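You operate a simulated robot arm through the tools that you are given. There is no shell and no other tool. Be economical: measure what you need, move in short steps, check, and stop when the job is done.

You are at the controls of a simulated two-armed robot. One attempt, no reset.

## Task
Crimp lugs onto the taped Lot 72 coil and switch the press off.
Fine: leave the coil in the slide, drawn out; the guard stays shut; leave the lug cups as they are.

Only the result counts: the job must be done as asked and must still hold three seconds after the hand-in. Knocking over, shifting, dropping, spilling or breaking anything else fails it.

## Robot
Two 7-joint arms with two-finger parallel grippers on one trunk, on a base that drives. Base frame: it is fixed to the floor where the robot stands at the start and does not move with it; the origin is under the middle of the robot, x ahead of it, y to its left, z up. Units: m, rad, N and s.
The left shoulder is at the start at [0.071, 0.156, 1.005], the right one opposite. Places, roughly: crimp button [0.4, -0.6, 0.8]; crimp nest [0.5, -0.4, 0.8]; crimp press [0.6, -0.4, 0.8]; crimp slide [0.4, -0.4, 0.8]; crimp switch [0.5, -0.6, 0.8]. Payload 3.91 kg a hand.
Tool frame (each hand has its own): the origin (TCP) lies between the finger pads and is the grasp point; the fingertips stand 0.03 m ahead of it; z points along the fingers, y is the line along which they close. The gripper opens to 0.11 m. The fingers are 0.02 m wide and 0.01 m thick; the gripper's body (0.048 by 0.112 m) begins 0.055 m behind the TCP.
Orientation is told as [roll, pitch, yaw] about the base's x, y, z axes, in that order, counted from this pose: with the fingers straight down and closing along the base's y, the tool's x points along the base's -x, its y along +y and its z along -z.

## Interface
- The arms move only by the tool play_rows. It takes "left_motion", "right_motion" or both (then of equal length, played together; a hand with none holds still); each is a list of rows, each an object of numbers (a shift or turn left out is 0, a gripper value left out holds the last): "tx", "ty", "tz": the shift along the base's x, y, z in units of 40 mm (1.0 is 40 mm); "rx", "ry", "rz": the turn, a rotation vector about the base's x, y, z in units of 4 degrees (1.0 is 4 degrees); "claw": the finger opening in m, from 0 to 0.11. In form: [{"tx": .., "ty": .., "tz": .., "rx": .., "ry": .., "rz": .., "claw": ..}, ...]. A call has 1 to 12 rows; each row shifts and turns the commanded pose from where the row before left it. A call with a number of a shift or a turn outside -1 to 1 is refused whole. Each row takes 0.2 s and may step no farther than 0.05 m and 0.15 rad from the row before; otherwise, or with a gripper value out of range, the whole call is refused. Where a pose cannot be reached the arm comes as near as it can. A force on the tool above 60 N (or 10 N above the force at the start of the call, whichever is more), or a blocked arm, ends the call early, and 0.2 s more pass. Each finger travels about 0.108 m/s and halts on what it meets, pressing with about 42 N; the grip force reading is that of the motor and also rises with nothing between the fingers. The clock runs only during rows and for 0.2 s after the last one: add rows that do not move to give the fingers time. The reply holds the time, the measured pose of the TCP, the force on the tool along the base axes, the opening and the grip force, in the units named above and with some noise, with the torque about the TCP (base axes, N m) and any sound that the robot's microphone picked up.
- Cameras (640 x 400 px; columns grow to the right, rows downward): "scene" is now at [0.1227, -0.0546, 1.2402]; the picture's right is [-0.61, -0.79, 0.00], its down [-0.41, 0.31, -0.86] and it looks along [0.68, -0.52, -0.51] (base axes); focal length 254 px, centre (320, 200). "left" rides on the left gripper at [0.072, -0.017, -0.103] in its tool frame; the picture's right is [0.23, 0.97, 0.00], its down [-0.76, 0.18, -0.62] and it looks along [-0.61, 0.14, 0.78] (tool axes); focal length 222 px, centre (320, 200). "right" rides on the right gripper at [0.072, 0.017, -0.103] in its tool frame; the picture's right is [-0.23, 0.97, 0.00], its down [-0.76, -0.18, -0.62] and it looks along [-0.61, -0.14, 0.78] (tool axes); focal length 222 px, centre (320, 200). There is no depth. A picture from a camera that has moved, and an enlarged one, comes with that camera's place and axes in the base frame and with its lens.
- snapshot(camera): a new picture of that camera. No time passes.
- slide_trunk(by): slides the trunk up (or, below 0, down) by that many m; the arms and the scene camera ride with it, the base frame stays. It gives what a move gives, with no picture.
- base_move(legs): drives the robot by 1 to 6 legs, each [ahead, left, turn to the left] in m, m and rad, along the robot's own axes; the way and the turn of a leg run together, so that a leg with both is an arc; at most 1.5 m and 3.142 rad a leg. The arms and the cameras ride along, it lands a little off, and it stops where it bumps. It gives what a move gives.
- pan_tilt(pan, tilt): turns the head with the scene camera to pan (to the left, within 1.501 rad either way) and tilt (down, from -0.506 to 1.204), counted from straight ahead of the robot. It gives what a move gives.
- enlarge(camera, box): a new picture of the part [left, top, right, bottom] of that camera's present view, enlarged. No time passes.
- sign_off(): hands the job in; it is judged then, once.

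Work in short steps. Places have to be worked out from the pictures, the camera data and where the tool is seen: move nearer, look again, correct. Check each grasp and each placing, and mend what went wrong. You have 120 turns and 92 pictures in all, those below and enlarged ones among them. Open the grippers and draw the arms clear of the work before you hand the job in, unless the task says otherwise; then end with one line.

The tools are called after ">>>" as a command line: name --argument value ..., lists and objects as JSON in quotes. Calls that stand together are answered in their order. play_rows: Moves the arms, as the interface text tells. Its arguments: {"type":"object","properties":{"left_motion":{"type":"array","items":{"type":"object","properties":{"tx":{"type":"number"},"ty":{"type":"number"},"tz":{"type":"number"},"rx":{"type":"number"},"ry":{"type":"number"},"rz":{"type":"number"},"claw":{"type":"number"}}}},"right_motion":{"type":"array","items":{"type":"object","properties":{"tx":{"type":"number"},"ty":{"type":"number"},"tz":{"type":"number"},"rx":{"type":"number"},"ry":{"type":"number"},"rz":{"type":"number"},"claw":{"type":"number"}}}}},"required":[]} The other tools are called the same way: slide_trunk (by) slides the trunk up or down; base_move (legs) drives the base; pan_tilt (pan, tilt) turns the head that bears the scene camera; snapshot (camera) takes a picture; enlarge (camera, box) takes an enlarged picture of a part of a camera's view; sign_off () hands the job in.

At the start:

```text
time_s: 0.0
left_ee_pos: [0.7283, -0.1254, 1.0802]
left_orientation: [-0.001, 0.0, 0.0]
left_wrist_force: [-0.3, 0.4, -0.4]
left_ft_torque: [-0.01, 0.01, 0.01]
left_width: 0.1102
left_grip_force: 0.1
right_ee_pos: [0.6151, -0.64, 1.1376]
right_orientation: [0.0, 0.001, 0.0]
right_wrist_force: [0.0, -0.2, -0.3]
right_ft_torque: [0.01, 0.01, 0.0]
right_width: 0.11
right_grip_force: 0.0
trunk travel left (down, up): [-0.45, 0.49]
robot x, y, heading: [-0.0011, 0.0008, -0.0]
head pan, tilt: [-0.653, 0.538]
```

scene: 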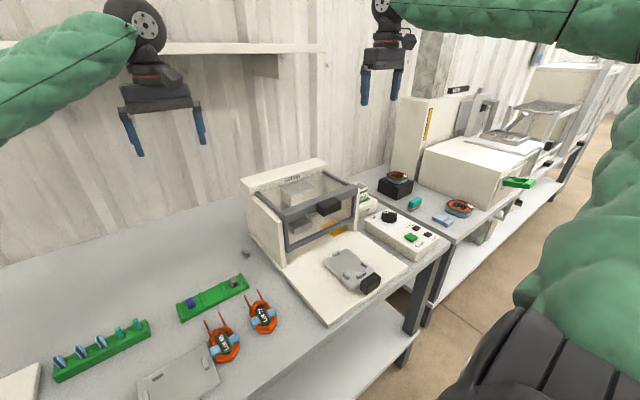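
right: 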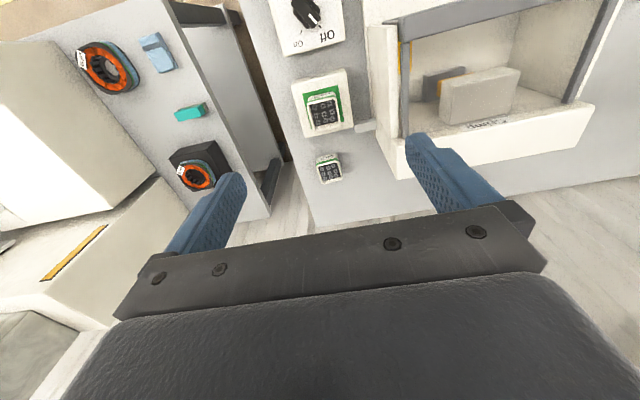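
left: 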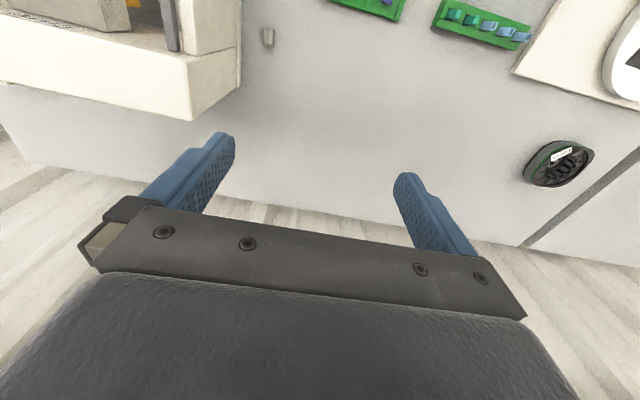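

The scene shows a press with a slide and two coils with leads near the front of the bench; I enlarge to read the labels and the controls.

>>> enlarge --camera "scene" --box '[160, 260, 320, 380]'

>>> enlarge --camera "scene" --box '[240, 150, 460, 310]'

>>> enlarge --camera "right" --box '[240, 0, 400, 200]'

>>> enlarge --camera "scene" --box '[360, 150, 500, 250]'

```text
3.33 times, centred on (240, 320) of scene
camera zoom: at [0.1227, -0.0546, 1.2402], right [-0.61, -0.79, 0.0], down [-0.41, 0.31, -0.86], along [0.68, -0.52, -0.51], focal length 848 px, centre (587, -200)
```

zoom: 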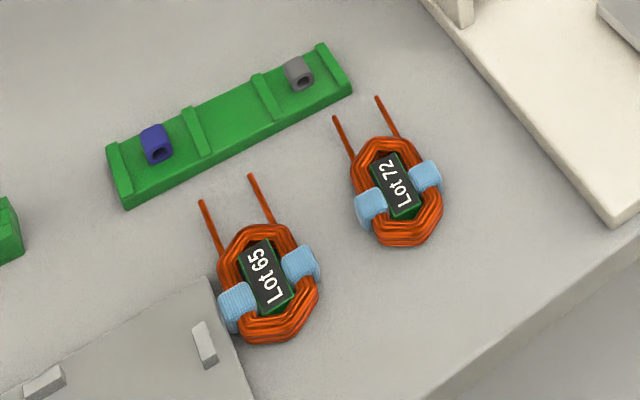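

```text
2.50 times, centred on (350, 230) of scene
camera zoom: at [0.1227, -0.0546, 1.2402], right [-0.61, -0.79, 0.0], down [-0.41, 0.31, -0.86], along [0.68, -0.52, -0.51], focal length 636 px, centre (245, 125)
```

zoom: 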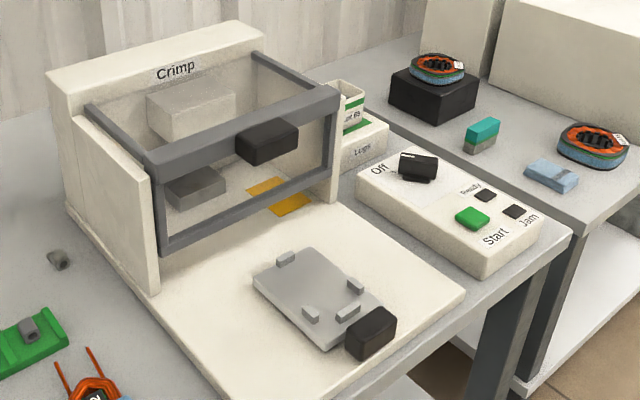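

```text
2.00 times, centred on (320, 100) of right
camera zoom: at [0.5425, -0.6242, 1.2405], right [0.23, 0.97, 0.0], down [0.76, -0.18, 0.62], along [0.61, -0.14, -0.78], focal length 444 px, centre (320, 400)
```

zoom: 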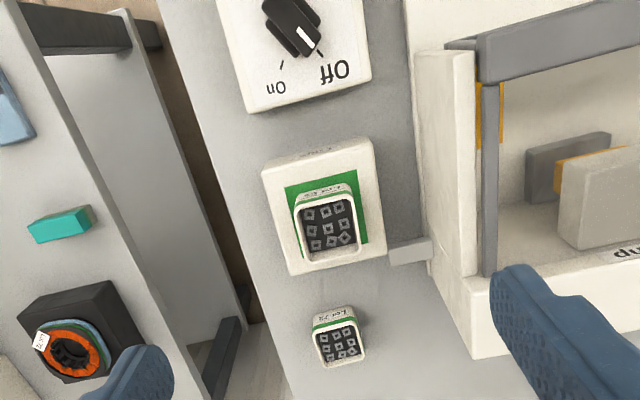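

```text
4.00 times, centred on (430, 200) of scene
camera zoom: at [0.1227, -0.0546, 1.2402], right [-0.61, -0.79, 0.0], down [-0.41, 0.31, -0.86], along [0.68, -0.52, -0.51], focal length 1018 px, centre (-120, 200)
```

zoom: 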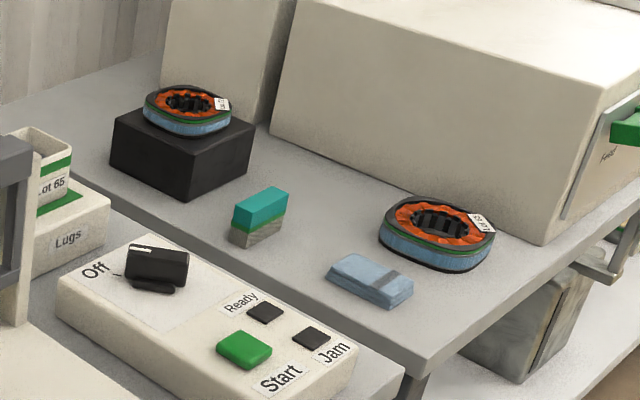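

Two cups exist; I read their labels and the guard/press details with more zoom.

>>> enlarge --camera "scene" --box '[345, 175, 395, 225]'

>>> enlarge --camera "right" --box '[290, 70, 360, 190]'

>>> enlarge --camera "scene" --box '[240, 160, 380, 260]'

```text
8.00 times, centred on (370, 200) of scene
camera zoom: at [0.1227, -0.0546, 1.2402], right [-0.61, -0.79, 0.0], down [-0.41, 0.31, -0.86], along [0.68, -0.52, -0.51], focal length 2036 px, centre (-80, 200)
```

zoom: 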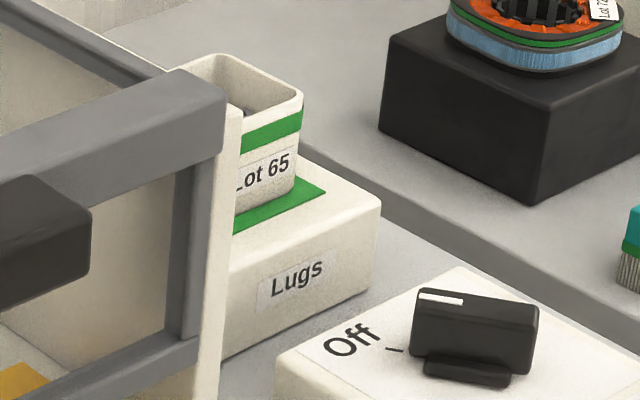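

```text
3.33 times, centred on (325, 130) of right
camera zoom: at [0.5425, -0.6242, 1.2405], right [0.23, 0.97, 0.0], down [0.76, -0.18, 0.62], along [0.61, -0.14, -0.78], focal length 740 px, centre (303, 433)
```

zoom: 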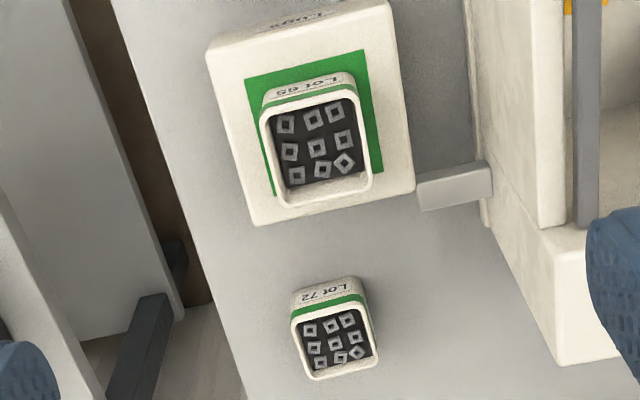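

```text
4.00 times, centred on (310, 210) of scene
camera zoom: at [0.1227, -0.0546, 1.2402], right [-0.61, -0.79, 0.0], down [-0.41, 0.31, -0.86], along [0.68, -0.52, -0.51], focal length 1018 px, centre (360, 160)
```

zoom: 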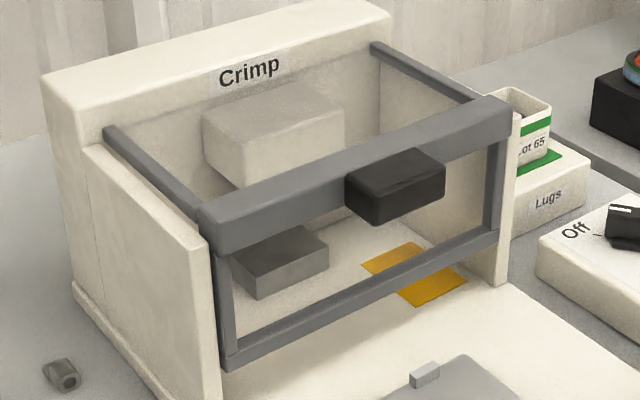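

Lot 65 cup sits on the feed pad, Lot 72 cup on the bench behind. I lower the trunk a bit to see whether the guard is up or shut and how much gap there is.

>>> slide_trunk --by -0.12

>>> pan_tilt --pan -0.75 --tilt 0.45

>>> snapshot --camera "scene"

>>> enlarge --camera "scene" --box '[200, 120, 440, 270]'

>>> snapshot --camera "right"

>>> snapshot --camera "left"

```text
time_s: 1.5
left_ee_pos: [0.7278, -0.125, 0.9608]
left_orientation: [0.002, 0.001, 0.001]
left_wrist_force: [0.3, -0.2, -0.3]
left_ft_torque: [0.02, -0.03, 0.03]
left_width: 0.1099
left_grip_force: 0.0
right_ee_pos: [0.6145, -0.6397, 1.0166]
right_orientation: [0.001, -0.001, 0.001]
right_wrist_force: [-0.5, -0.3, 0.2]
right_ft_torque: [0.02, 0.0, 0.02]
right_width: 0.1098
right_grip_force: 0.1
trunk travel left (down, up): [-0.33, 0.61]
robot x, y, heading: [0.0011, -0.0025, -0.001]
head pan, tilt: [-0.653, 0.538]
```

```text
time_s: 2.2
left_ee_pos: [0.7278, -0.1241, 0.9598]
left_orientation: [0.0, 0.0, 0.001]
left_wrist_force: [0.7, -0.2, 0.1]
left_ft_torque: [-0.02, 0.01, 0.01]
left_width: 0.1098
left_grip_force: 0.0
right_ee_pos: [0.6155, -0.6388, 1.0175]
right_orientation: [0.0, 0.0, -0.001]
right_wrist_force: [0.1, -1.1, 0.2]
right_ft_torque: [0.0, 0.0, -0.01]
right_width: 0.1102
right_grip_force: 0.0
trunk travel left (down, up): [-0.33, 0.61]
robot x, y, heading: [0.0008, 0.0002, -0.004]
head pan, tilt: [-0.75, 0.45]
```

```text
81 pictures are left
camera scene: at [0.1182, -0.0625, 1.1281], right [-0.68, -0.73, 0.0], down [-0.32, 0.3, -0.9], along [0.66, -0.61, -0.44], focal length 254 px, centre (320, 200)
```

scene: 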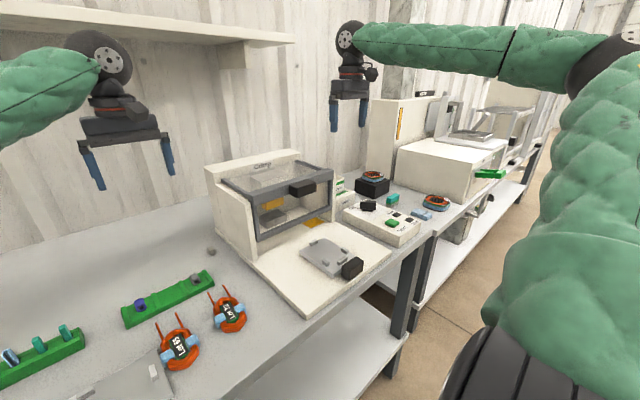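

```text
2.67 times, centred on (320, 195) of scene
camera zoom: at [0.1182, -0.0625, 1.1281], right [-0.68, -0.73, 0.0], down [-0.32, 0.3, -0.9], along [0.66, -0.61, -0.44], focal length 679 px, centre (320, 213)
```

zoom: 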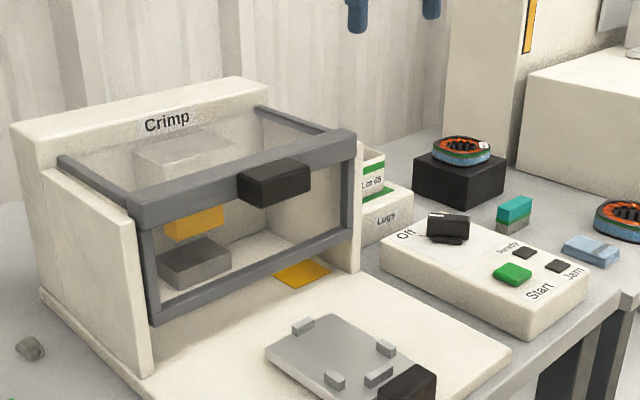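

```text
79 pictures are left
camera right: at [0.5424, -0.6242, 1.1205], right [0.23, 0.97, 0.0], down [0.76, -0.18, 0.62], along [0.61, -0.14, -0.78], focal length 222 px, centre (320, 200)
```

right: 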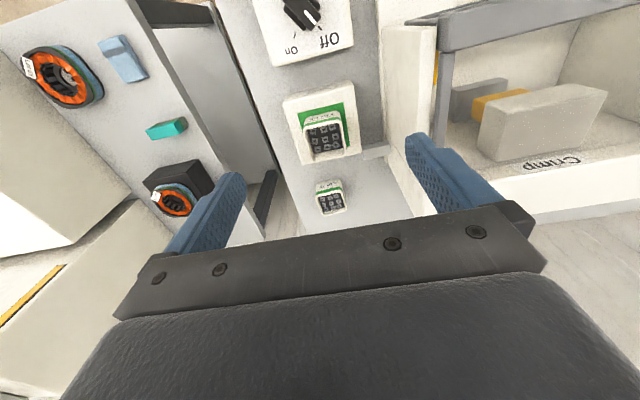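

```text
78 pictures are left
camera left: at [0.6547, -0.1418, 1.0633], right [-0.23, 0.97, 0.0], down [0.76, 0.18, 0.62], along [0.61, 0.14, -0.78], focal length 222 px, centre (320, 200)
```

left: 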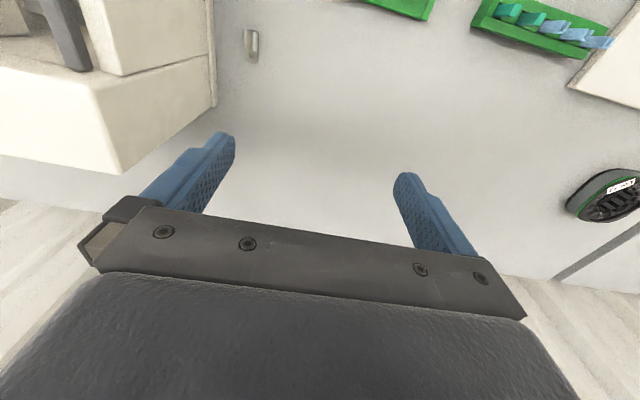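

The guard appears shut with a gap below for the slide. I move both hands to look straight down: left over the coils, right over the slide.

>>> play_rows --left_motion '[{"tz": 0.5}, {"tz": 0.5}, {"tx": -0.9, "ty": -0.15}, {"tx": -0.9, "ty": -0.2}, {"tx": -0.9, "ty": -0.2}, {"tx": -0.9, "ty": -0.2}, {"tx": -0.9, "ty": -0.2}, {"tx": -0.7, "ty": -0.2}]' --right_motion '[{"tz": 1}, {"tz": 1}, {"tz": 0.6, "tx": -0.5}, {"tx": -1}, {"tx": -0.9}, {"tx": -0.9, "ty": 0.8}, {"tx": -0.7, "ty": 0.8}, {"ty": 0.8}]'

>>> snapshot --camera "left"

>>> snapshot --camera "right"

```text
time_s: 4.0
left_ee_pos: [0.5199, -0.1697, 1.0011]
left_orientation: [0.0, 0.002, -0.001]
left_wrist_force: [0.2, 0.6, -0.1]
left_ft_torque: [-0.02, -0.03, 0.02]
left_width: 0.1099
left_grip_force: 0.1
right_ee_pos: [0.4541, -0.543, 1.1218]
right_orientation: [-0.002, 0.001, -0.001]
right_wrist_force: [-0.4, 0.4, -1.3]
right_ft_torque: [0.02, 0.01, 0.05]
right_width: 0.1099
right_grip_force: 0.1
trunk travel left (down, up): [-0.33, 0.61]
robot x, y, heading: [-0.0012, -0.0003, -0.001]
head pan, tilt: [-0.75, 0.45]
```

```text
77 pictures are left
camera left: at [0.4465, -0.1865, 1.104], right [-0.23, 0.97, 0.0], down [0.76, 0.18, 0.62], along [0.61, 0.14, -0.78], focal length 222 px, centre (320, 200)
```

left: 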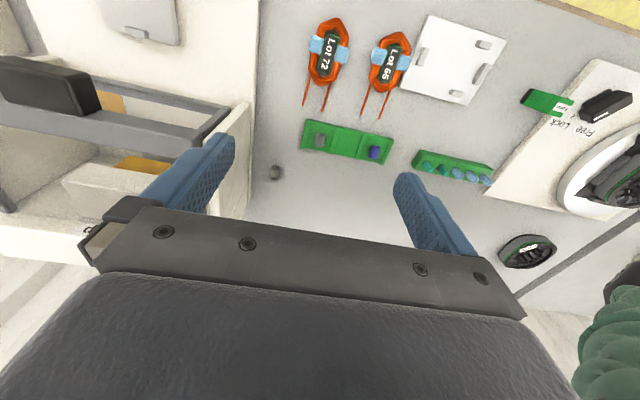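

```text
76 pictures are left
camera right: at [0.3823, -0.5279, 1.2254], right [0.23, 0.97, 0.0], down [0.76, -0.18, 0.62], along [0.61, -0.14, -0.78], focal length 222 px, centre (320, 200)
```

right: 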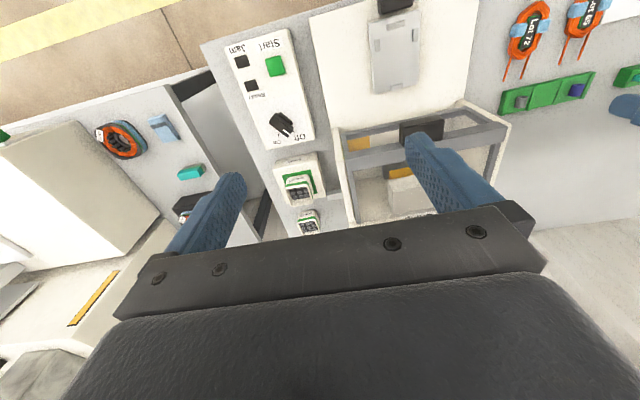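

Clear top view. I enlarge the coil, slide and button box.

>>> enlarge --camera "left" --box '[270, 0, 430, 120]'

>>> enlarge --camera "right" --box '[320, 0, 520, 160]'

>>> enlarge --camera "right" --box '[210, 20, 350, 240]'

```text
3.33 times, centred on (350, 60) of left
camera zoom: at [0.4465, -0.1865, 1.104], right [-0.23, 0.97, 0.0], down [0.76, 0.18, 0.62], along [0.61, 0.14, -0.78], focal length 740 px, centre (220, 667)
```

zoom: 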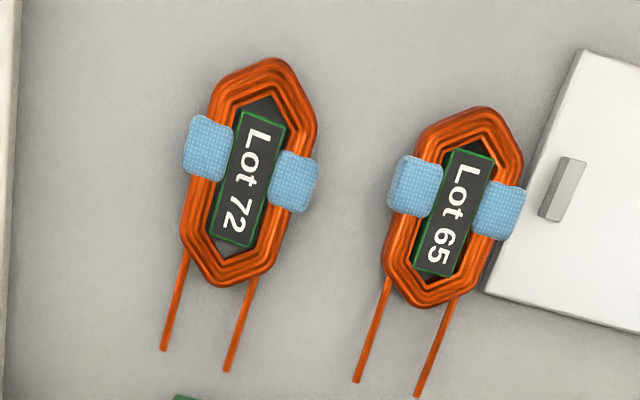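

```text
2.50 times, centred on (420, 80) of right
camera zoom: at [0.3823, -0.5279, 1.2254], right [0.23, 0.97, 0.0], down [0.76, -0.18, 0.62], along [0.61, -0.14, -0.78], focal length 555 px, centre (70, 500)
```

zoom: 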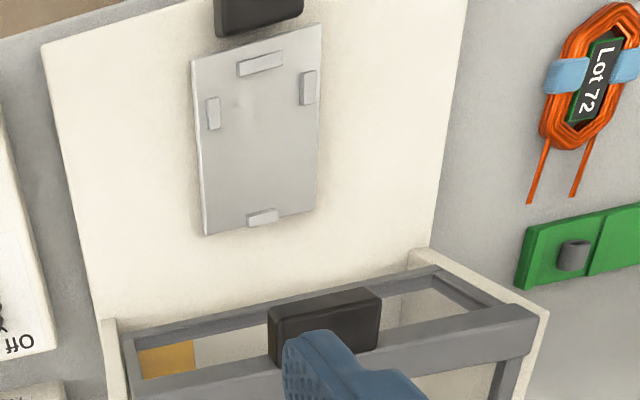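

```text
1.82 times, centred on (280, 130) of right
camera zoom: at [0.3823, -0.5279, 1.2254], right [0.23, 0.97, 0.0], down [0.76, -0.18, 0.62], along [0.61, -0.14, -0.78], focal length 404 px, centre (393, 327)
```

zoom: 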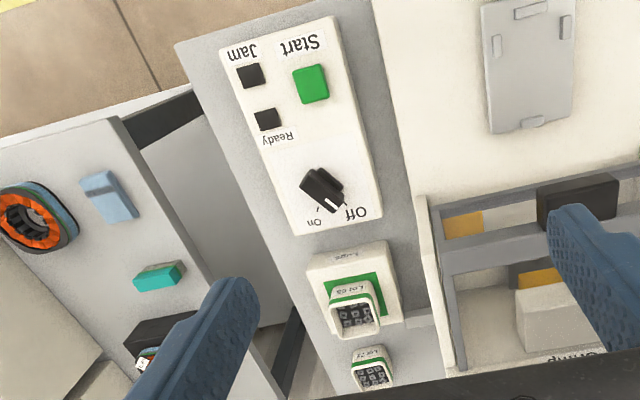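

Estimates: Lot 72 coil centre ≈ (0.473,-0.168), long axis ≈ +x with leads forward, width over tape ≈ 57 mm; slide nest centre ≈ (0.465,-0.402). The right hand suits both, so I retire the left hand and bring the right above the coil.

>>> play_rows --left_motion '[{"tz": 1}, {"ty": 1}, {"ty": 1}, {"ty": 1}, {"ty": 1}, {"ty": 1}, {"ty": 1}, {"ty": 1}, {"ty": 1}, {"ty": 1}, {"ty": 1}, {}]' --right_motion '[{}, {}, {"ty": 1}, {"ty": 1}, {"ty": 1}, {"ty": 1}, {"ty": 1}, {"ty": 1}, {"ty": 1}, {"ty": 1}, {"ty": 1, "tx": 0.25, "tz": -0.5}, {"ty": 0.375, "tx": 0.22, "tz": -0.8, "claw": 0.08}]'

>>> play_rows --right_motion '[{"tz": -0.8}, {"tz": -0.8}, {"tz": -0.8}]'

>>> snapshot --camera "right"

>>> snapshot --camera "scene"

```text
time_s: 6.6
left_ee_pos: [0.5212, 0.2295, 1.0395]
left_orientation: [0.001, 0.003, 0.0]
left_wrist_force: [0.6, 0.3, 1.0]
left_ft_torque: [0.03, -0.01, 0.01]
left_width: 0.1102
left_grip_force: 0.1
right_ee_pos: [0.4735, -0.1683, 1.0679]
right_orientation: [0.001, -0.001, -0.001]
right_wrist_force: [-0.4, 0.9, -0.2]
right_ft_torque: [0.0, 0.01, -0.03]
right_width: 0.0801
right_grip_force: 0.0
trunk travel left (down, up): [-0.33, 0.61]
robot x, y, heading: [0.0042, 0.0016, 0.0]
head pan, tilt: [-0.75, 0.45]
```

```text
time_s: 7.4
left_ee_pos: [0.5205, 0.2302, 1.0405]
left_orientation: [0.0, 0.002, 0.0]
left_wrist_force: [0.4, -0.3, -0.5]
left_ft_torque: [-0.02, 0.01, 0.0]
left_width: 0.11
left_grip_force: 0.1
right_ee_pos: [0.4736, -0.1679, 0.9735]
right_orientation: [-0.002, 0.0, 0.0]
right_wrist_force: [-0.6, -0.1, 0.0]
right_ft_torque: [0.01, -0.03, -0.01]
right_width: 0.0799
right_grip_force: 0.1
trunk travel left (down, up): [-0.33, 0.61]
robot x, y, heading: [0.0008, -0.0008, 0.002]
head pan, tilt: [-0.75, 0.45]
```

```text
72 pictures are left
camera right: at [0.4011, -0.1534, 1.0759], right [0.23, 0.97, 0.0], down [0.76, -0.18, 0.62], along [0.61, -0.14, -0.78], focal length 222 px, centre (320, 200)
```

right: 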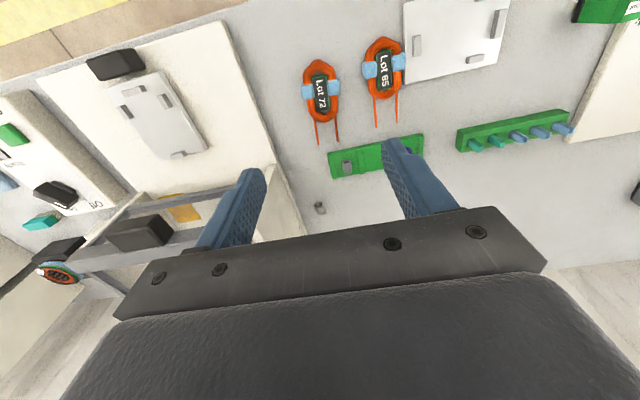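

```text
71 pictures are left
camera scene: at [0.1186, -0.0623, 1.1281], right [-0.68, -0.73, 0.0], down [-0.32, 0.3, -0.9], along [0.66, -0.61, -0.44], focal length 254 px, centre (320, 200)
```

scene: 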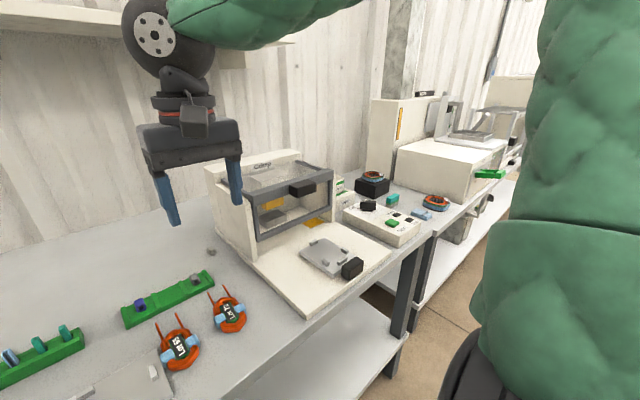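

I enlarge for the coil's yaw.

>>> enlarge --camera "right" --box '[280, 50, 370, 150]'

```text
4.00 times, centred on (325, 100) of right
camera zoom: at [0.4011, -0.1534, 1.0759], right [0.23, 0.97, 0.0], down [0.76, -0.18, 0.62], along [0.61, -0.14, -0.78], focal length 888 px, centre (300, 600)
```

zoom: 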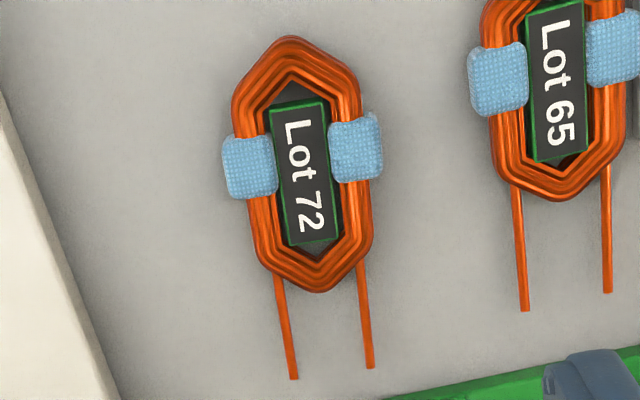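

Coil yaw ≈ -4°, grasp centre (0.474,-0.1685). I turn -4° and descend to z 0.775, checking.

>>> play_rows --right_motion '[{"rz": -1, "claw": 0.077}, {"tz": -0.9}, {"tz": -0.9}, {"tz": -0.9}, {"tz": -0.9}, {"tz": -0.7}, {"tz": -0.6}, {}]'

>>> snapshot --camera "right"

>>> enlarge --camera "scene" --box '[160, 240, 300, 360]'

```text
time_s: 9.2
left_ee_pos: [0.5201, 0.2301, 1.0403]
left_orientation: [0.0, 0.0, -0.001]
left_wrist_force: [0.1, -0.1, 0.5]
left_ft_torque: [-0.01, 0.0, -0.01]
left_width: 0.1099
left_grip_force: 0.0
right_ee_pos: [0.4727, -0.1677, 0.7779]
right_orientation: [-0.001, 0.0, -0.071]
right_wrist_force: [0.5, 0.1, 0.4]
right_ft_torque: [-0.03, 0.02, -0.03]
right_width: 0.0765
right_grip_force: 0.0
trunk travel left (down, up): [-0.33, 0.61]
robot x, y, heading: [-0.0016, 0.0011, 0.0]
head pan, tilt: [-0.75, 0.45]
```

```text
69 pictures are left
camera right: at [0.4019, -0.1482, 0.8809], right [0.29, 0.96, 0.0], down [0.75, -0.23, 0.62], along [0.6, -0.18, -0.78], focal length 222 px, centre (320, 200)
```

right: 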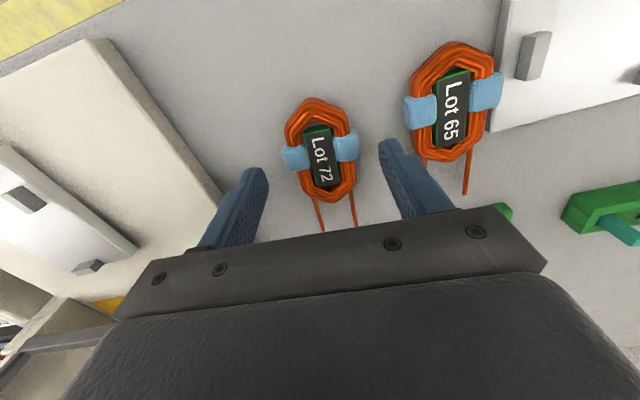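

```text
3.33 times, centred on (230, 300) of scene
camera zoom: at [0.1179, -0.0621, 1.1283], right [-0.68, -0.73, 0.0], down [-0.32, 0.3, -0.9], along [0.66, -0.61, -0.44], focal length 848 px, centre (620, -133)
```

zoom: 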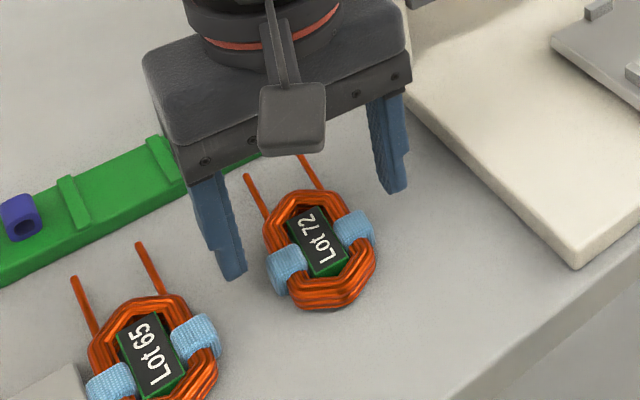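

Aligned within a millimetre or so; I descend 20 mm and look from the side.

>>> play_rows --right_motion '[{"tz": -0.5}, {}]'

>>> enlarge --camera "scene" --box '[160, 240, 300, 360]'

>>> snapshot --camera "right"

```text
time_s: 9.8
left_ee_pos: [0.5203, 0.2298, 1.0414]
left_orientation: [0.002, -0.001, 0.0]
left_wrist_force: [0.2, 0.2, 0.4]
left_ft_torque: [0.0, 0.0, -0.01]
left_width: 0.1101
left_grip_force: 0.0
right_ee_pos: [0.4724, -0.1688, 0.7565]
right_orientation: [-0.001, 0.0, -0.071]
right_wrist_force: [-0.5, -0.5, 0.0]
right_ft_torque: [0.01, 0.0, -0.02]
right_width: 0.0769
right_grip_force: 0.0
trunk travel left (down, up): [-0.33, 0.61]
robot x, y, heading: [0.0008, -0.0009, 0.002]
head pan, tilt: [-0.75, 0.45]
```

```text
3.33 times, centred on (230, 300) of scene
camera zoom: at [0.1178, -0.062, 1.1283], right [-0.68, -0.73, 0.0], down [-0.32, 0.3, -0.9], along [0.66, -0.61, -0.44], focal length 848 px, centre (620, -133)
```

zoom: 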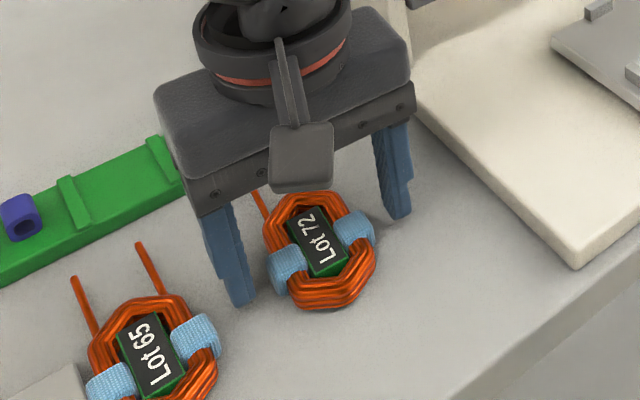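

```text
66 pictures are left
camera right: at [0.4017, -0.1486, 0.8608], right [0.29, 0.96, 0.0], down [0.75, -0.23, 0.62], along [0.6, -0.18, -0.78], focal length 222 px, centre (320, 200)
```

right: 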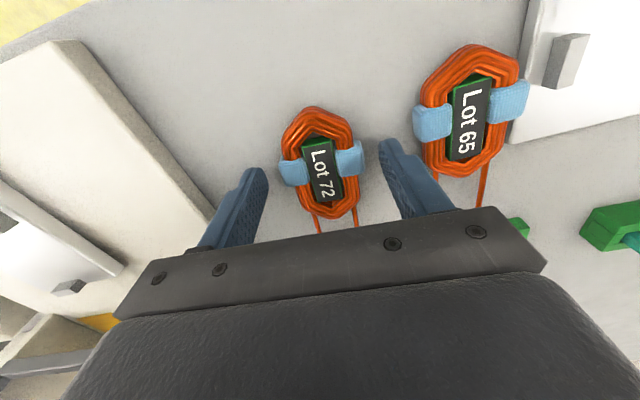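

Tips are about 5 mm above the bench, flanking the tape. I lower 3 mm more and close.

>>> play_rows --right_motion '[{"tz": -0.075}, {"claw": 0.05}, {}, {"claw": 0.04}, {}]'

>>> enlarge --camera "scene" --box '[160, 240, 300, 360]'

```text
time_s: 11.0
left_ee_pos: [0.5199, 0.2281, 1.0417]
left_orientation: [-0.001, -0.001, 0.0]
left_wrist_force: [-0.9, 0.3, -0.3]
left_ft_torque: [-0.02, 0.03, -0.02]
left_width: 0.11
left_grip_force: 0.1
right_ee_pos: [0.4732, -0.1695, 0.7543]
right_orientation: [-0.001, -0.001, -0.069]
right_wrist_force: [0.2, -0.4, 0.7]
right_ft_torque: [-0.01, -0.04, -0.01]
right_width: 0.0488
right_grip_force: 41.7
trunk travel left (down, up): [-0.33, 0.61]
robot x, y, heading: [0.0022, -0.0011, 0.002]
head pan, tilt: [-0.75, 0.45]
```

```text
3.33 times, centred on (230, 300) of scene
camera zoom: at [0.1181, -0.0621, 1.1282], right [-0.68, -0.73, 0.0], down [-0.32, 0.3, -0.9], along [0.66, -0.61, -0.44], focal length 848 px, centre (620, -133)
```

zoom: 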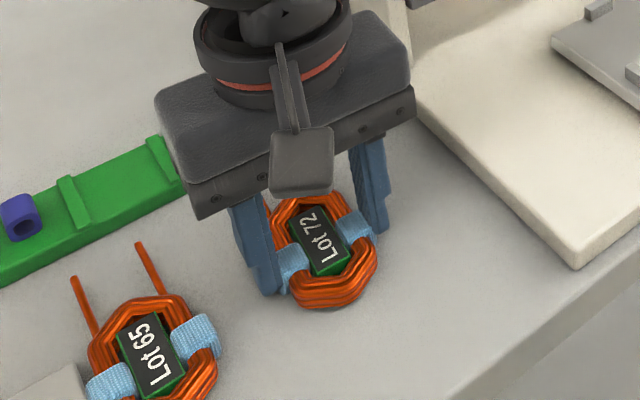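

Grip holds at 49 mm. I lift 80 mm and square the yaw.

>>> play_rows --right_motion '[{"tz": 0.4}, {"tz": 0.8}, {"tz": 0.8, "rz": 1}, {}]'

>>> snapshot --camera "right"

>>> enlarge --camera "scene" --box '[160, 210, 300, 330]'

```text
time_s: 12.0
left_ee_pos: [0.5195, 0.2299, 1.0401]
left_orientation: [0.0, 0.003, 0.001]
left_wrist_force: [0.6, 0.5, -0.4]
left_ft_torque: [-0.01, -0.01, 0.01]
left_width: 0.1101
left_grip_force: 0.0
right_ee_pos: [0.4728, -0.1679, 0.8366]
right_orientation: [0.0, -0.001, 0.0]
right_wrist_force: [0.2, 0.5, -0.7]
right_ft_torque: [-0.02, 0.01, -0.04]
right_width: 0.049
right_grip_force: 42.4
trunk travel left (down, up): [-0.33, 0.61]
robot x, y, heading: [-0.0026, -0.0015, -0.002]
head pan, tilt: [-0.75, 0.45]
```

```text
64 pictures are left
camera right: at [0.4011, -0.154, 0.9386], right [0.23, 0.97, 0.0], down [0.76, -0.18, 0.62], along [0.61, -0.14, -0.78], focal length 222 px, centre (320, 200)
```

right: 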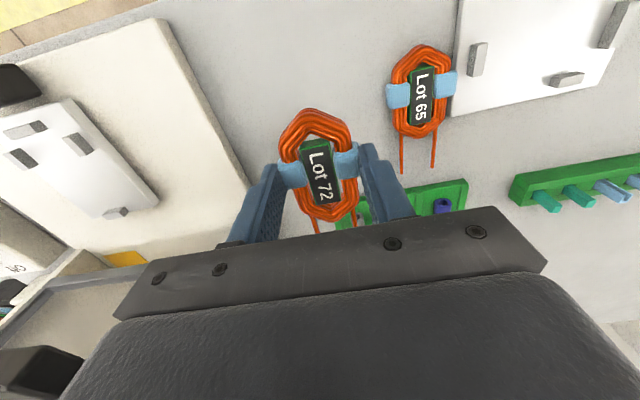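

```text
3.33 times, centred on (230, 270) of scene
camera zoom: at [0.1184, -0.062, 1.1281], right [-0.68, -0.73, 0.0], down [-0.32, 0.3, -0.9], along [0.66, -0.61, -0.44], focal length 848 px, centre (620, -33)
```

zoom: 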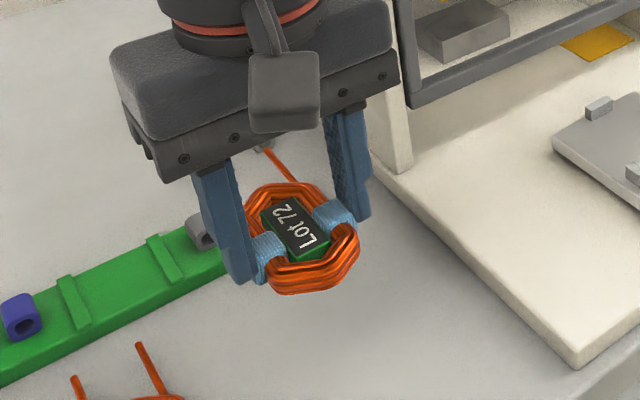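

Coil held level, centre ≈ TCP+3 mm in x. I carry it toward the slide while drawing back a little in x, then look.

>>> play_rows --right_motion '[{"ty": -0.7, "tx": -0.15}, {"ty": -1, "tx": -0.25}, {"ty": -1, "tx": -0.25}, {"ty": -1, "tx": -0.2}, {"ty": -1}, {"ty": -1, "tx": 0.1}, {"ty": -0.15}, {}]'

>>> snapshot --camera "right"

>>> enlarge --camera "scene" --box '[220, 160, 420, 310]'

```text
time_s: 13.8
left_ee_pos: [0.5198, 0.2283, 1.0402]
left_orientation: [-0.001, 0.0, 0.001]
left_wrist_force: [-0.1, 0.6, 0.3]
left_ft_torque: [0.04, -0.01, 0.03]
left_width: 0.11
left_grip_force: 0.1
right_ee_pos: [0.4442, -0.4026, 0.8354]
right_orientation: [0.001, 0.0, -0.001]
right_wrist_force: [0.4, 0.7, -0.9]
right_ft_torque: [-0.02, 0.0, 0.01]
right_width: 0.0488
right_grip_force: 42.7
trunk travel left (down, up): [-0.33, 0.61]
robot x, y, heading: [0.0012, -0.0007, -0.002]
head pan, tilt: [-0.75, 0.45]
```

```text
62 pictures are left
camera right: at [0.3709, -0.3875, 0.938], right [0.23, 0.97, 0.0], down [0.76, -0.18, 0.62], along [0.61, -0.14, -0.78], focal length 222 px, centre (320, 200)
```

right: 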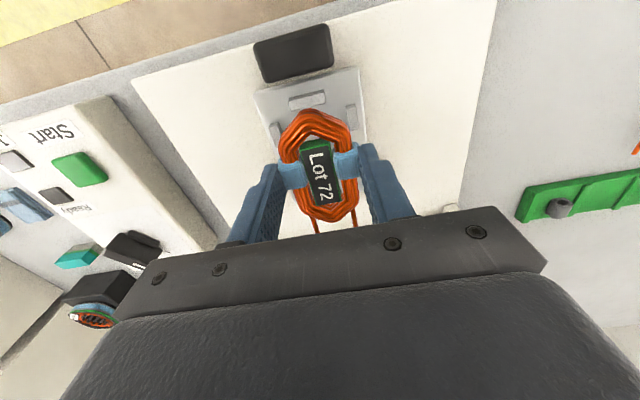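

```text
2.67 times, centred on (320, 235) of scene
camera zoom: at [0.118, -0.0625, 1.1282], right [-0.68, -0.73, 0.0], down [-0.32, 0.3, -0.9], along [0.66, -0.61, -0.44], focal length 679 px, centre (320, 107)
```

zoom: 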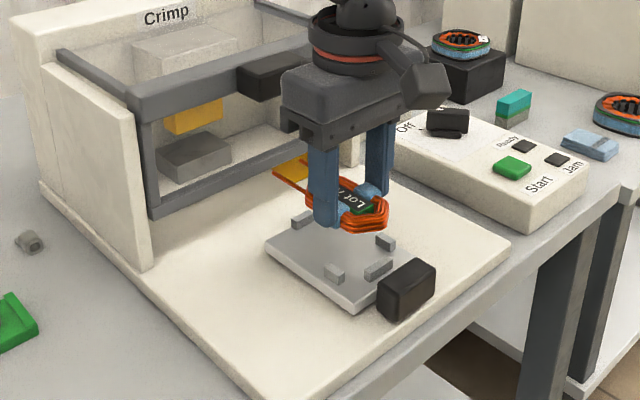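

I enlarge to fix the tab positions against the coil.

>>> enlarge --camera "right" --box '[240, 60, 400, 240]'

```text
2.22 times, centred on (320, 150) of right
camera zoom: at [0.3709, -0.3875, 0.938], right [0.23, 0.97, 0.0], down [0.76, -0.18, 0.62], along [0.61, -0.14, -0.78], focal length 494 px, centre (320, 311)
```

zoom: 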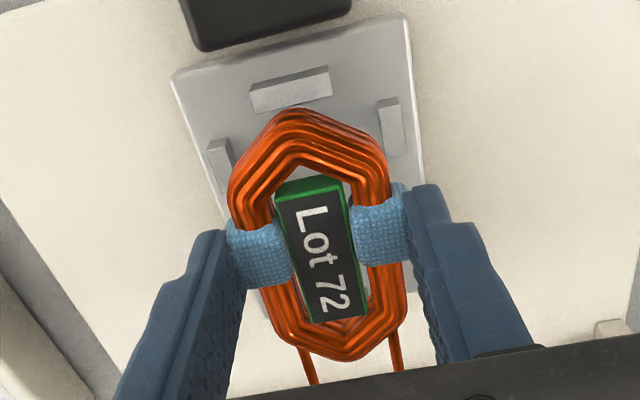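

Tabs' tops come out at z ≈ 0.765, nest centre ≈ (0.461,-0.406). I shift there and lower to just above the tabs.

>>> play_rows --right_motion '[{"tx": 0.2, "ty": -0.08, "tz": -0.2}, {"tx": 0.2, "tz": -0.2}, {"tz": -0.2}, {}]'

>>> enlarge --camera "right" --box '[240, 60, 400, 240]'

>>> enlarge --camera "scene" --box '[270, 200, 390, 290]'

```text
time_s: 14.8
left_ee_pos: [0.5193, 0.2292, 1.0406]
left_orientation: [0.0, 0.0, 0.0]
left_wrist_force: [0.1, -0.1, 0.5]
left_ft_torque: [-0.02, 0.01, 0.01]
left_width: 0.1097
left_grip_force: 0.1
right_ee_pos: [0.4583, -0.4056, 0.8112]
right_orientation: [0.0, 0.001, 0.001]
right_wrist_force: [0.2, 0.8, -1.3]
right_ft_torque: [0.0, 0.05, -0.01]
right_width: 0.0489
right_grip_force: 42.1
trunk travel left (down, up): [-0.33, 0.61]
robot x, y, heading: [-0.002, -0.0012, -0.002]
head pan, tilt: [-0.75, 0.45]
```

```text
2.22 times, centred on (320, 150) of right
camera zoom: at [0.3869, -0.39, 0.9135], right [0.23, 0.97, 0.0], down [0.76, -0.18, 0.62], along [0.61, -0.14, -0.78], focal length 494 px, centre (320, 311)
```

zoom: 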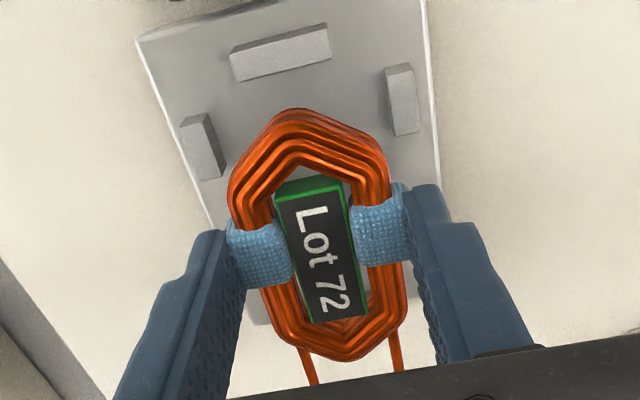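

```text
4.44 times, centred on (330, 245) of scene
camera zoom: at [0.1181, -0.0622, 1.1282], right [-0.68, -0.73, 0.0], down [-0.32, 0.3, -0.9], along [0.66, -0.61, -0.44], focal length 1131 px, centre (276, 0)
```

zoom: 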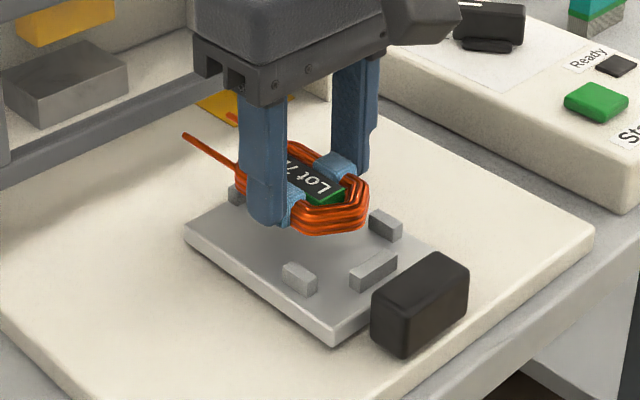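

Coil centre agrees with the nest centre to ~1–2 mm in both axes. I lower in small steps watching force.

>>> play_rows --right_motion '[{"tz": -0.15}, {"tz": -0.15}, {}]'

>>> enlarge --camera "scene" --box '[270, 200, 390, 290]'

```text
time_s: 15.6
left_ee_pos: [0.5196, 0.2294, 1.0414]
left_orientation: [0.0, 0.0, 0.0]
left_wrist_force: [-0.8, -0.3, -0.4]
left_ft_torque: [0.01, -0.02, 0.02]
left_width: 0.1099
left_grip_force: 0.0
right_ee_pos: [0.4605, -0.4053, 0.7981]
right_orientation: [-0.001, -0.001, 0.0]
right_wrist_force: [-0.3, -0.5, 0.9]
right_ft_torque: [0.0, -0.04, -0.02]
right_width: 0.0492
right_grip_force: 41.9
trunk travel left (down, up): [-0.33, 0.61]
robot x, y, heading: [-0.0006, 0.0071, 0.001]
head pan, tilt: [-0.75, 0.45]
```

```text
4.44 times, centred on (330, 245) of scene
camera zoom: at [0.118, -0.0623, 1.1282], right [-0.68, -0.73, 0.0], down [-0.32, 0.3, -0.9], along [0.66, -0.61, -0.44], focal length 1131 px, centre (276, 0)
```

zoom: 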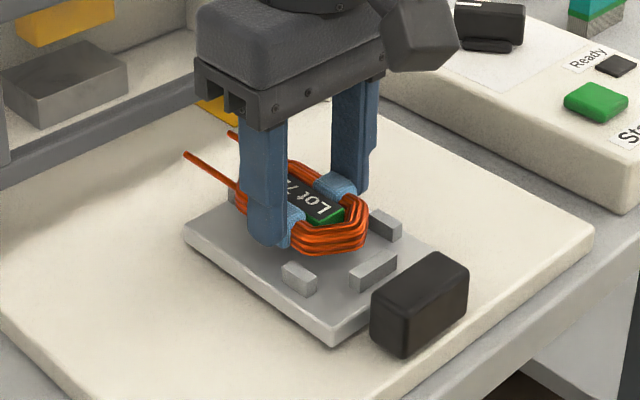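

Still above the plate by roughly 10–15 mm with no contact force; continue down.

>>> play_rows --right_motion '[{"tz": -0.1}, {"tz": -0.1}, {}]'

>>> enlarge --camera "scene" --box '[270, 200, 390, 290]'

>>> enlarge --camera "right" --box '[240, 60, 400, 240]'

```text
time_s: 16.4
left_ee_pos: [0.5192, 0.229, 1.041]
left_orientation: [0.002, 0.0, 0.001]
left_wrist_force: [-0.6, 0.7, -0.4]
left_ft_torque: [-0.03, 0.0, 0.01]
left_width: 0.1098
left_grip_force: 0.1
right_ee_pos: [0.4599, -0.405, 0.7892]
right_orientation: [0.001, 0.002, 0.0]
right_wrist_force: [-1.0, -0.5, -1.7]
right_ft_torque: [0.0, 0.02, 0.01]
right_width: 0.0487
right_grip_force: 42.1
trunk travel left (down, up): [-0.33, 0.61]
robot x, y, heading: [-0.002, -0.0011, -0.0]
head pan, tilt: [-0.75, 0.45]
```

```text
4.44 times, centred on (330, 245) of scene
camera zoom: at [0.1181, -0.0623, 1.1282], right [-0.68, -0.73, 0.0], down [-0.32, 0.3, -0.9], along [0.66, -0.61, -0.44], focal length 1131 px, centre (276, 0)
```

zoom: 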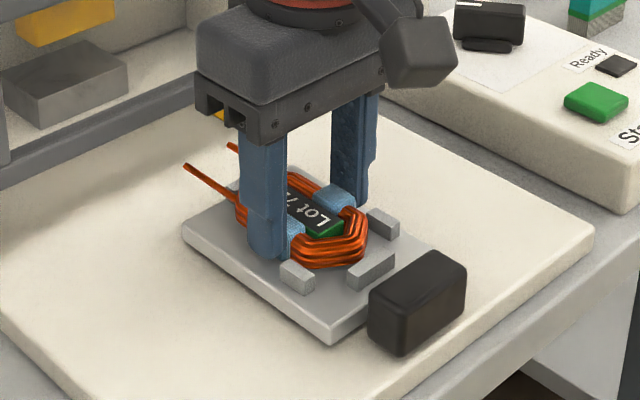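

```text
2.22 times, centred on (320, 150) of right
camera zoom: at [0.3866, -0.3899, 0.8932], right [0.23, 0.97, 0.0], down [0.76, -0.18, 0.62], along [0.61, -0.14, -0.78], focal length 494 px, centre (320, 311)
```

zoom: 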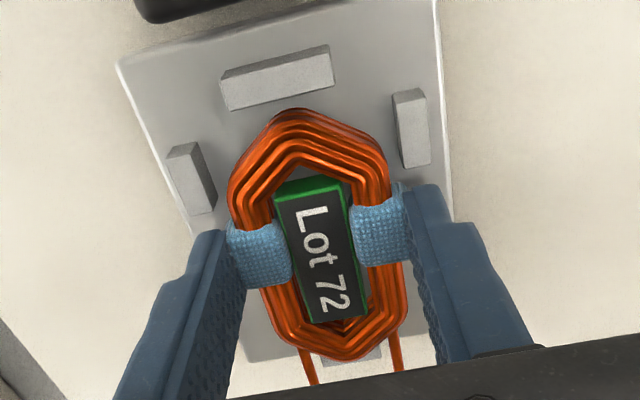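

Clearances look even all round. Continue down in 3 mm steps until contact shows.

>>> play_rows --right_motion '[{"tz": -0.08}, {"tz": -0.07}, {}]'

>>> enlarge --camera "scene" --box '[270, 200, 390, 290]'

```text
time_s: 17.2
left_ee_pos: [0.5189, 0.2306, 1.0417]
left_orientation: [-0.001, -0.001, 0.0]
left_wrist_force: [-0.1, 0.1, 0.3]
left_ft_torque: [-0.04, 0.02, -0.04]
left_width: 0.11
left_grip_force: 0.0
right_ee_pos: [0.4586, -0.4053, 0.7871]
right_orientation: [-0.002, -0.005, 0.001]
right_wrist_force: [2.0, -6.6, 40.9]
right_ft_torque: [-0.25, -0.44, -0.05]
right_width: 0.0494
right_grip_force: 42.4
trunk travel left (down, up): [-0.33, 0.61]
robot x, y, heading: [0.0051, -0.0024, -0.002]
head pan, tilt: [-0.75, 0.45]
```

```text
4.44 times, centred on (330, 245) of scene
camera zoom: at [0.1166, -0.0613, 1.1289], right [-0.68, -0.73, 0.0], down [-0.32, 0.3, -0.9], along [0.66, -0.61, -0.43], focal length 1131 px, centre (276, 0)
```

zoom: 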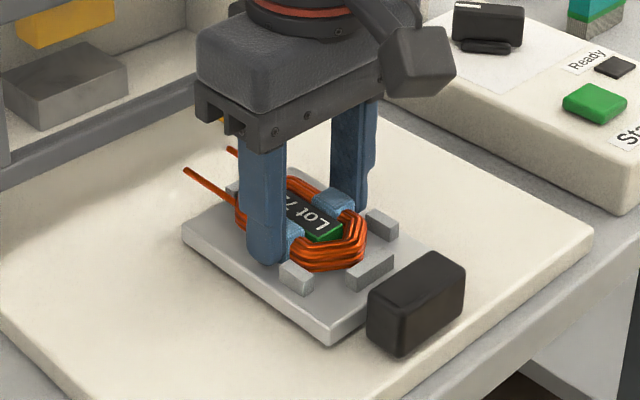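

Contact at z 0.787 (41 N): the coil looks seated on the plate between tabs. I ease the load and open the fingers.

>>> play_rows --right_motion '[{"tz": 0.1}, {"claw": 0.055}, {"claw": 0.068}, {}]'

>>> enlarge --camera "right" --box '[240, 60, 400, 240]'

>>> enlarge --camera "scene" --box '[270, 200, 390, 290]'

```text
time_s: 18.2
left_ee_pos: [0.5197, 0.2296, 1.0415]
left_orientation: [0.0, 0.001, 0.0]
left_wrist_force: [0.5, -0.2, 0.2]
left_ft_torque: [-0.02, -0.03, 0.0]
left_width: 0.1096
left_grip_force: 0.1
right_ee_pos: [0.459, -0.4054, 0.7883]
right_orientation: [0.0, 0.001, 0.001]
right_wrist_force: [0.5, 0.0, -0.2]
right_ft_torque: [0.01, 0.04, -0.01]
right_width: 0.0678
right_grip_force: 0.1
trunk travel left (down, up): [-0.33, 0.61]
robot x, y, heading: [0.0001, -0.0018, 0.003]
head pan, tilt: [-0.75, 0.45]
```

```text
2.22 times, centred on (320, 150) of right
camera zoom: at [0.3868, -0.3901, 0.8915], right [0.23, 0.97, 0.0], down [0.76, -0.18, 0.62], along [0.61, -0.14, -0.78], focal length 494 px, centre (320, 311)
```

zoom: 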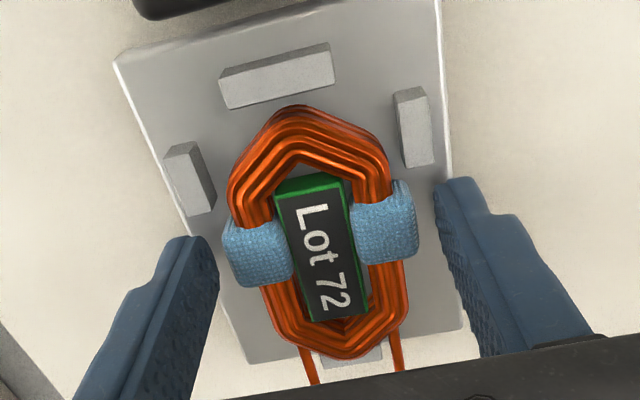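

```text
4.44 times, centred on (330, 245) of scene
camera zoom: at [0.118, -0.0622, 1.1282], right [-0.68, -0.73, 0.0], down [-0.32, 0.3, -0.9], along [0.66, -0.61, -0.44], focal length 1131 px, centre (276, 0)
```

zoom: 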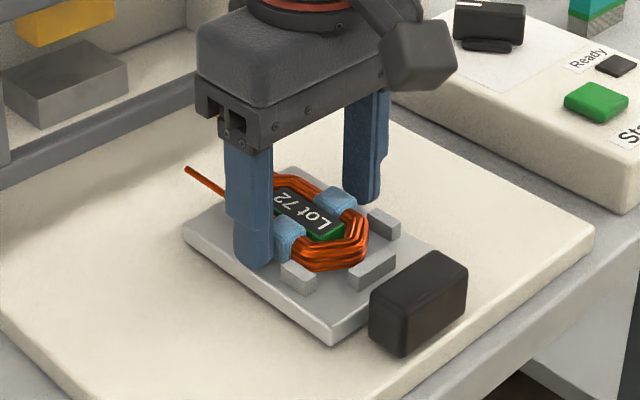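

Released cleanly. I raise the hand and check the seating from above.

>>> play_rows --right_motion '[{"tz": 0.5}, {"tz": 1}, {"tz": 1}, {"tz": 1}, {}]'

>>> enlarge --camera "right" --box '[240, 20, 400, 140]'

>>> enlarge --camera "scene" --box '[270, 200, 390, 290]'

```text
time_s: 19.4
left_ee_pos: [0.5198, 0.2285, 1.0405]
left_orientation: [0.0, 0.0, -0.001]
left_wrist_force: [0.0, 0.1, 0.0]
left_ft_torque: [-0.02, 0.0, 0.01]
left_width: 0.11
left_grip_force: 0.1
right_ee_pos: [0.4591, -0.4062, 0.9283]
right_orientation: [0.0, -0.001, 0.0]
right_wrist_force: [-0.2, 0.1, -0.2]
right_ft_torque: [0.04, -0.01, 0.02]
right_width: 0.0679
right_grip_force: 0.1
trunk travel left (down, up): [-0.33, 0.61]
robot x, y, heading: [0.0006, -0.0007, 0.002]
head pan, tilt: [-0.75, 0.45]
```

```text
3.33 times, centred on (320, 80) of right
camera zoom: at [0.3873, -0.3907, 1.0311], right [0.23, 0.97, 0.0], down [0.76, -0.18, 0.62], along [0.61, -0.14, -0.78], focal length 740 px, centre (320, 600)
```

zoom: 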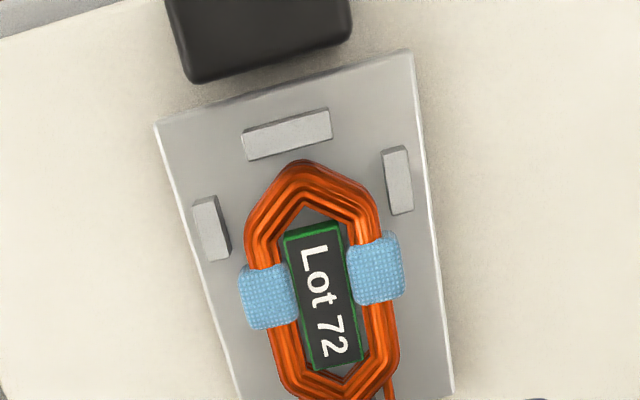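

```text
4.44 times, centred on (330, 245) of scene
camera zoom: at [0.1181, -0.0625, 1.1281], right [-0.68, -0.73, 0.0], down [-0.32, 0.3, -0.9], along [0.66, -0.61, -0.44], focal length 1131 px, centre (276, 0)
```

zoom: 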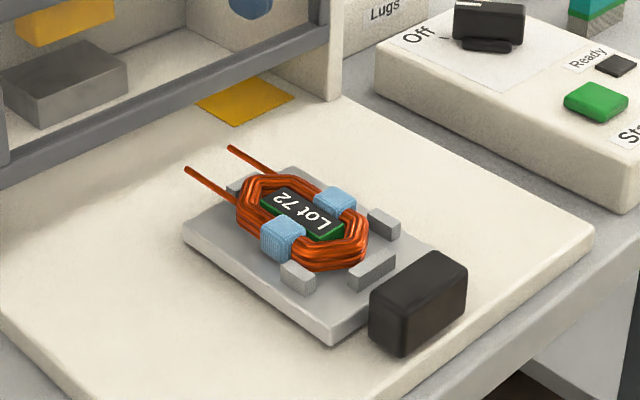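

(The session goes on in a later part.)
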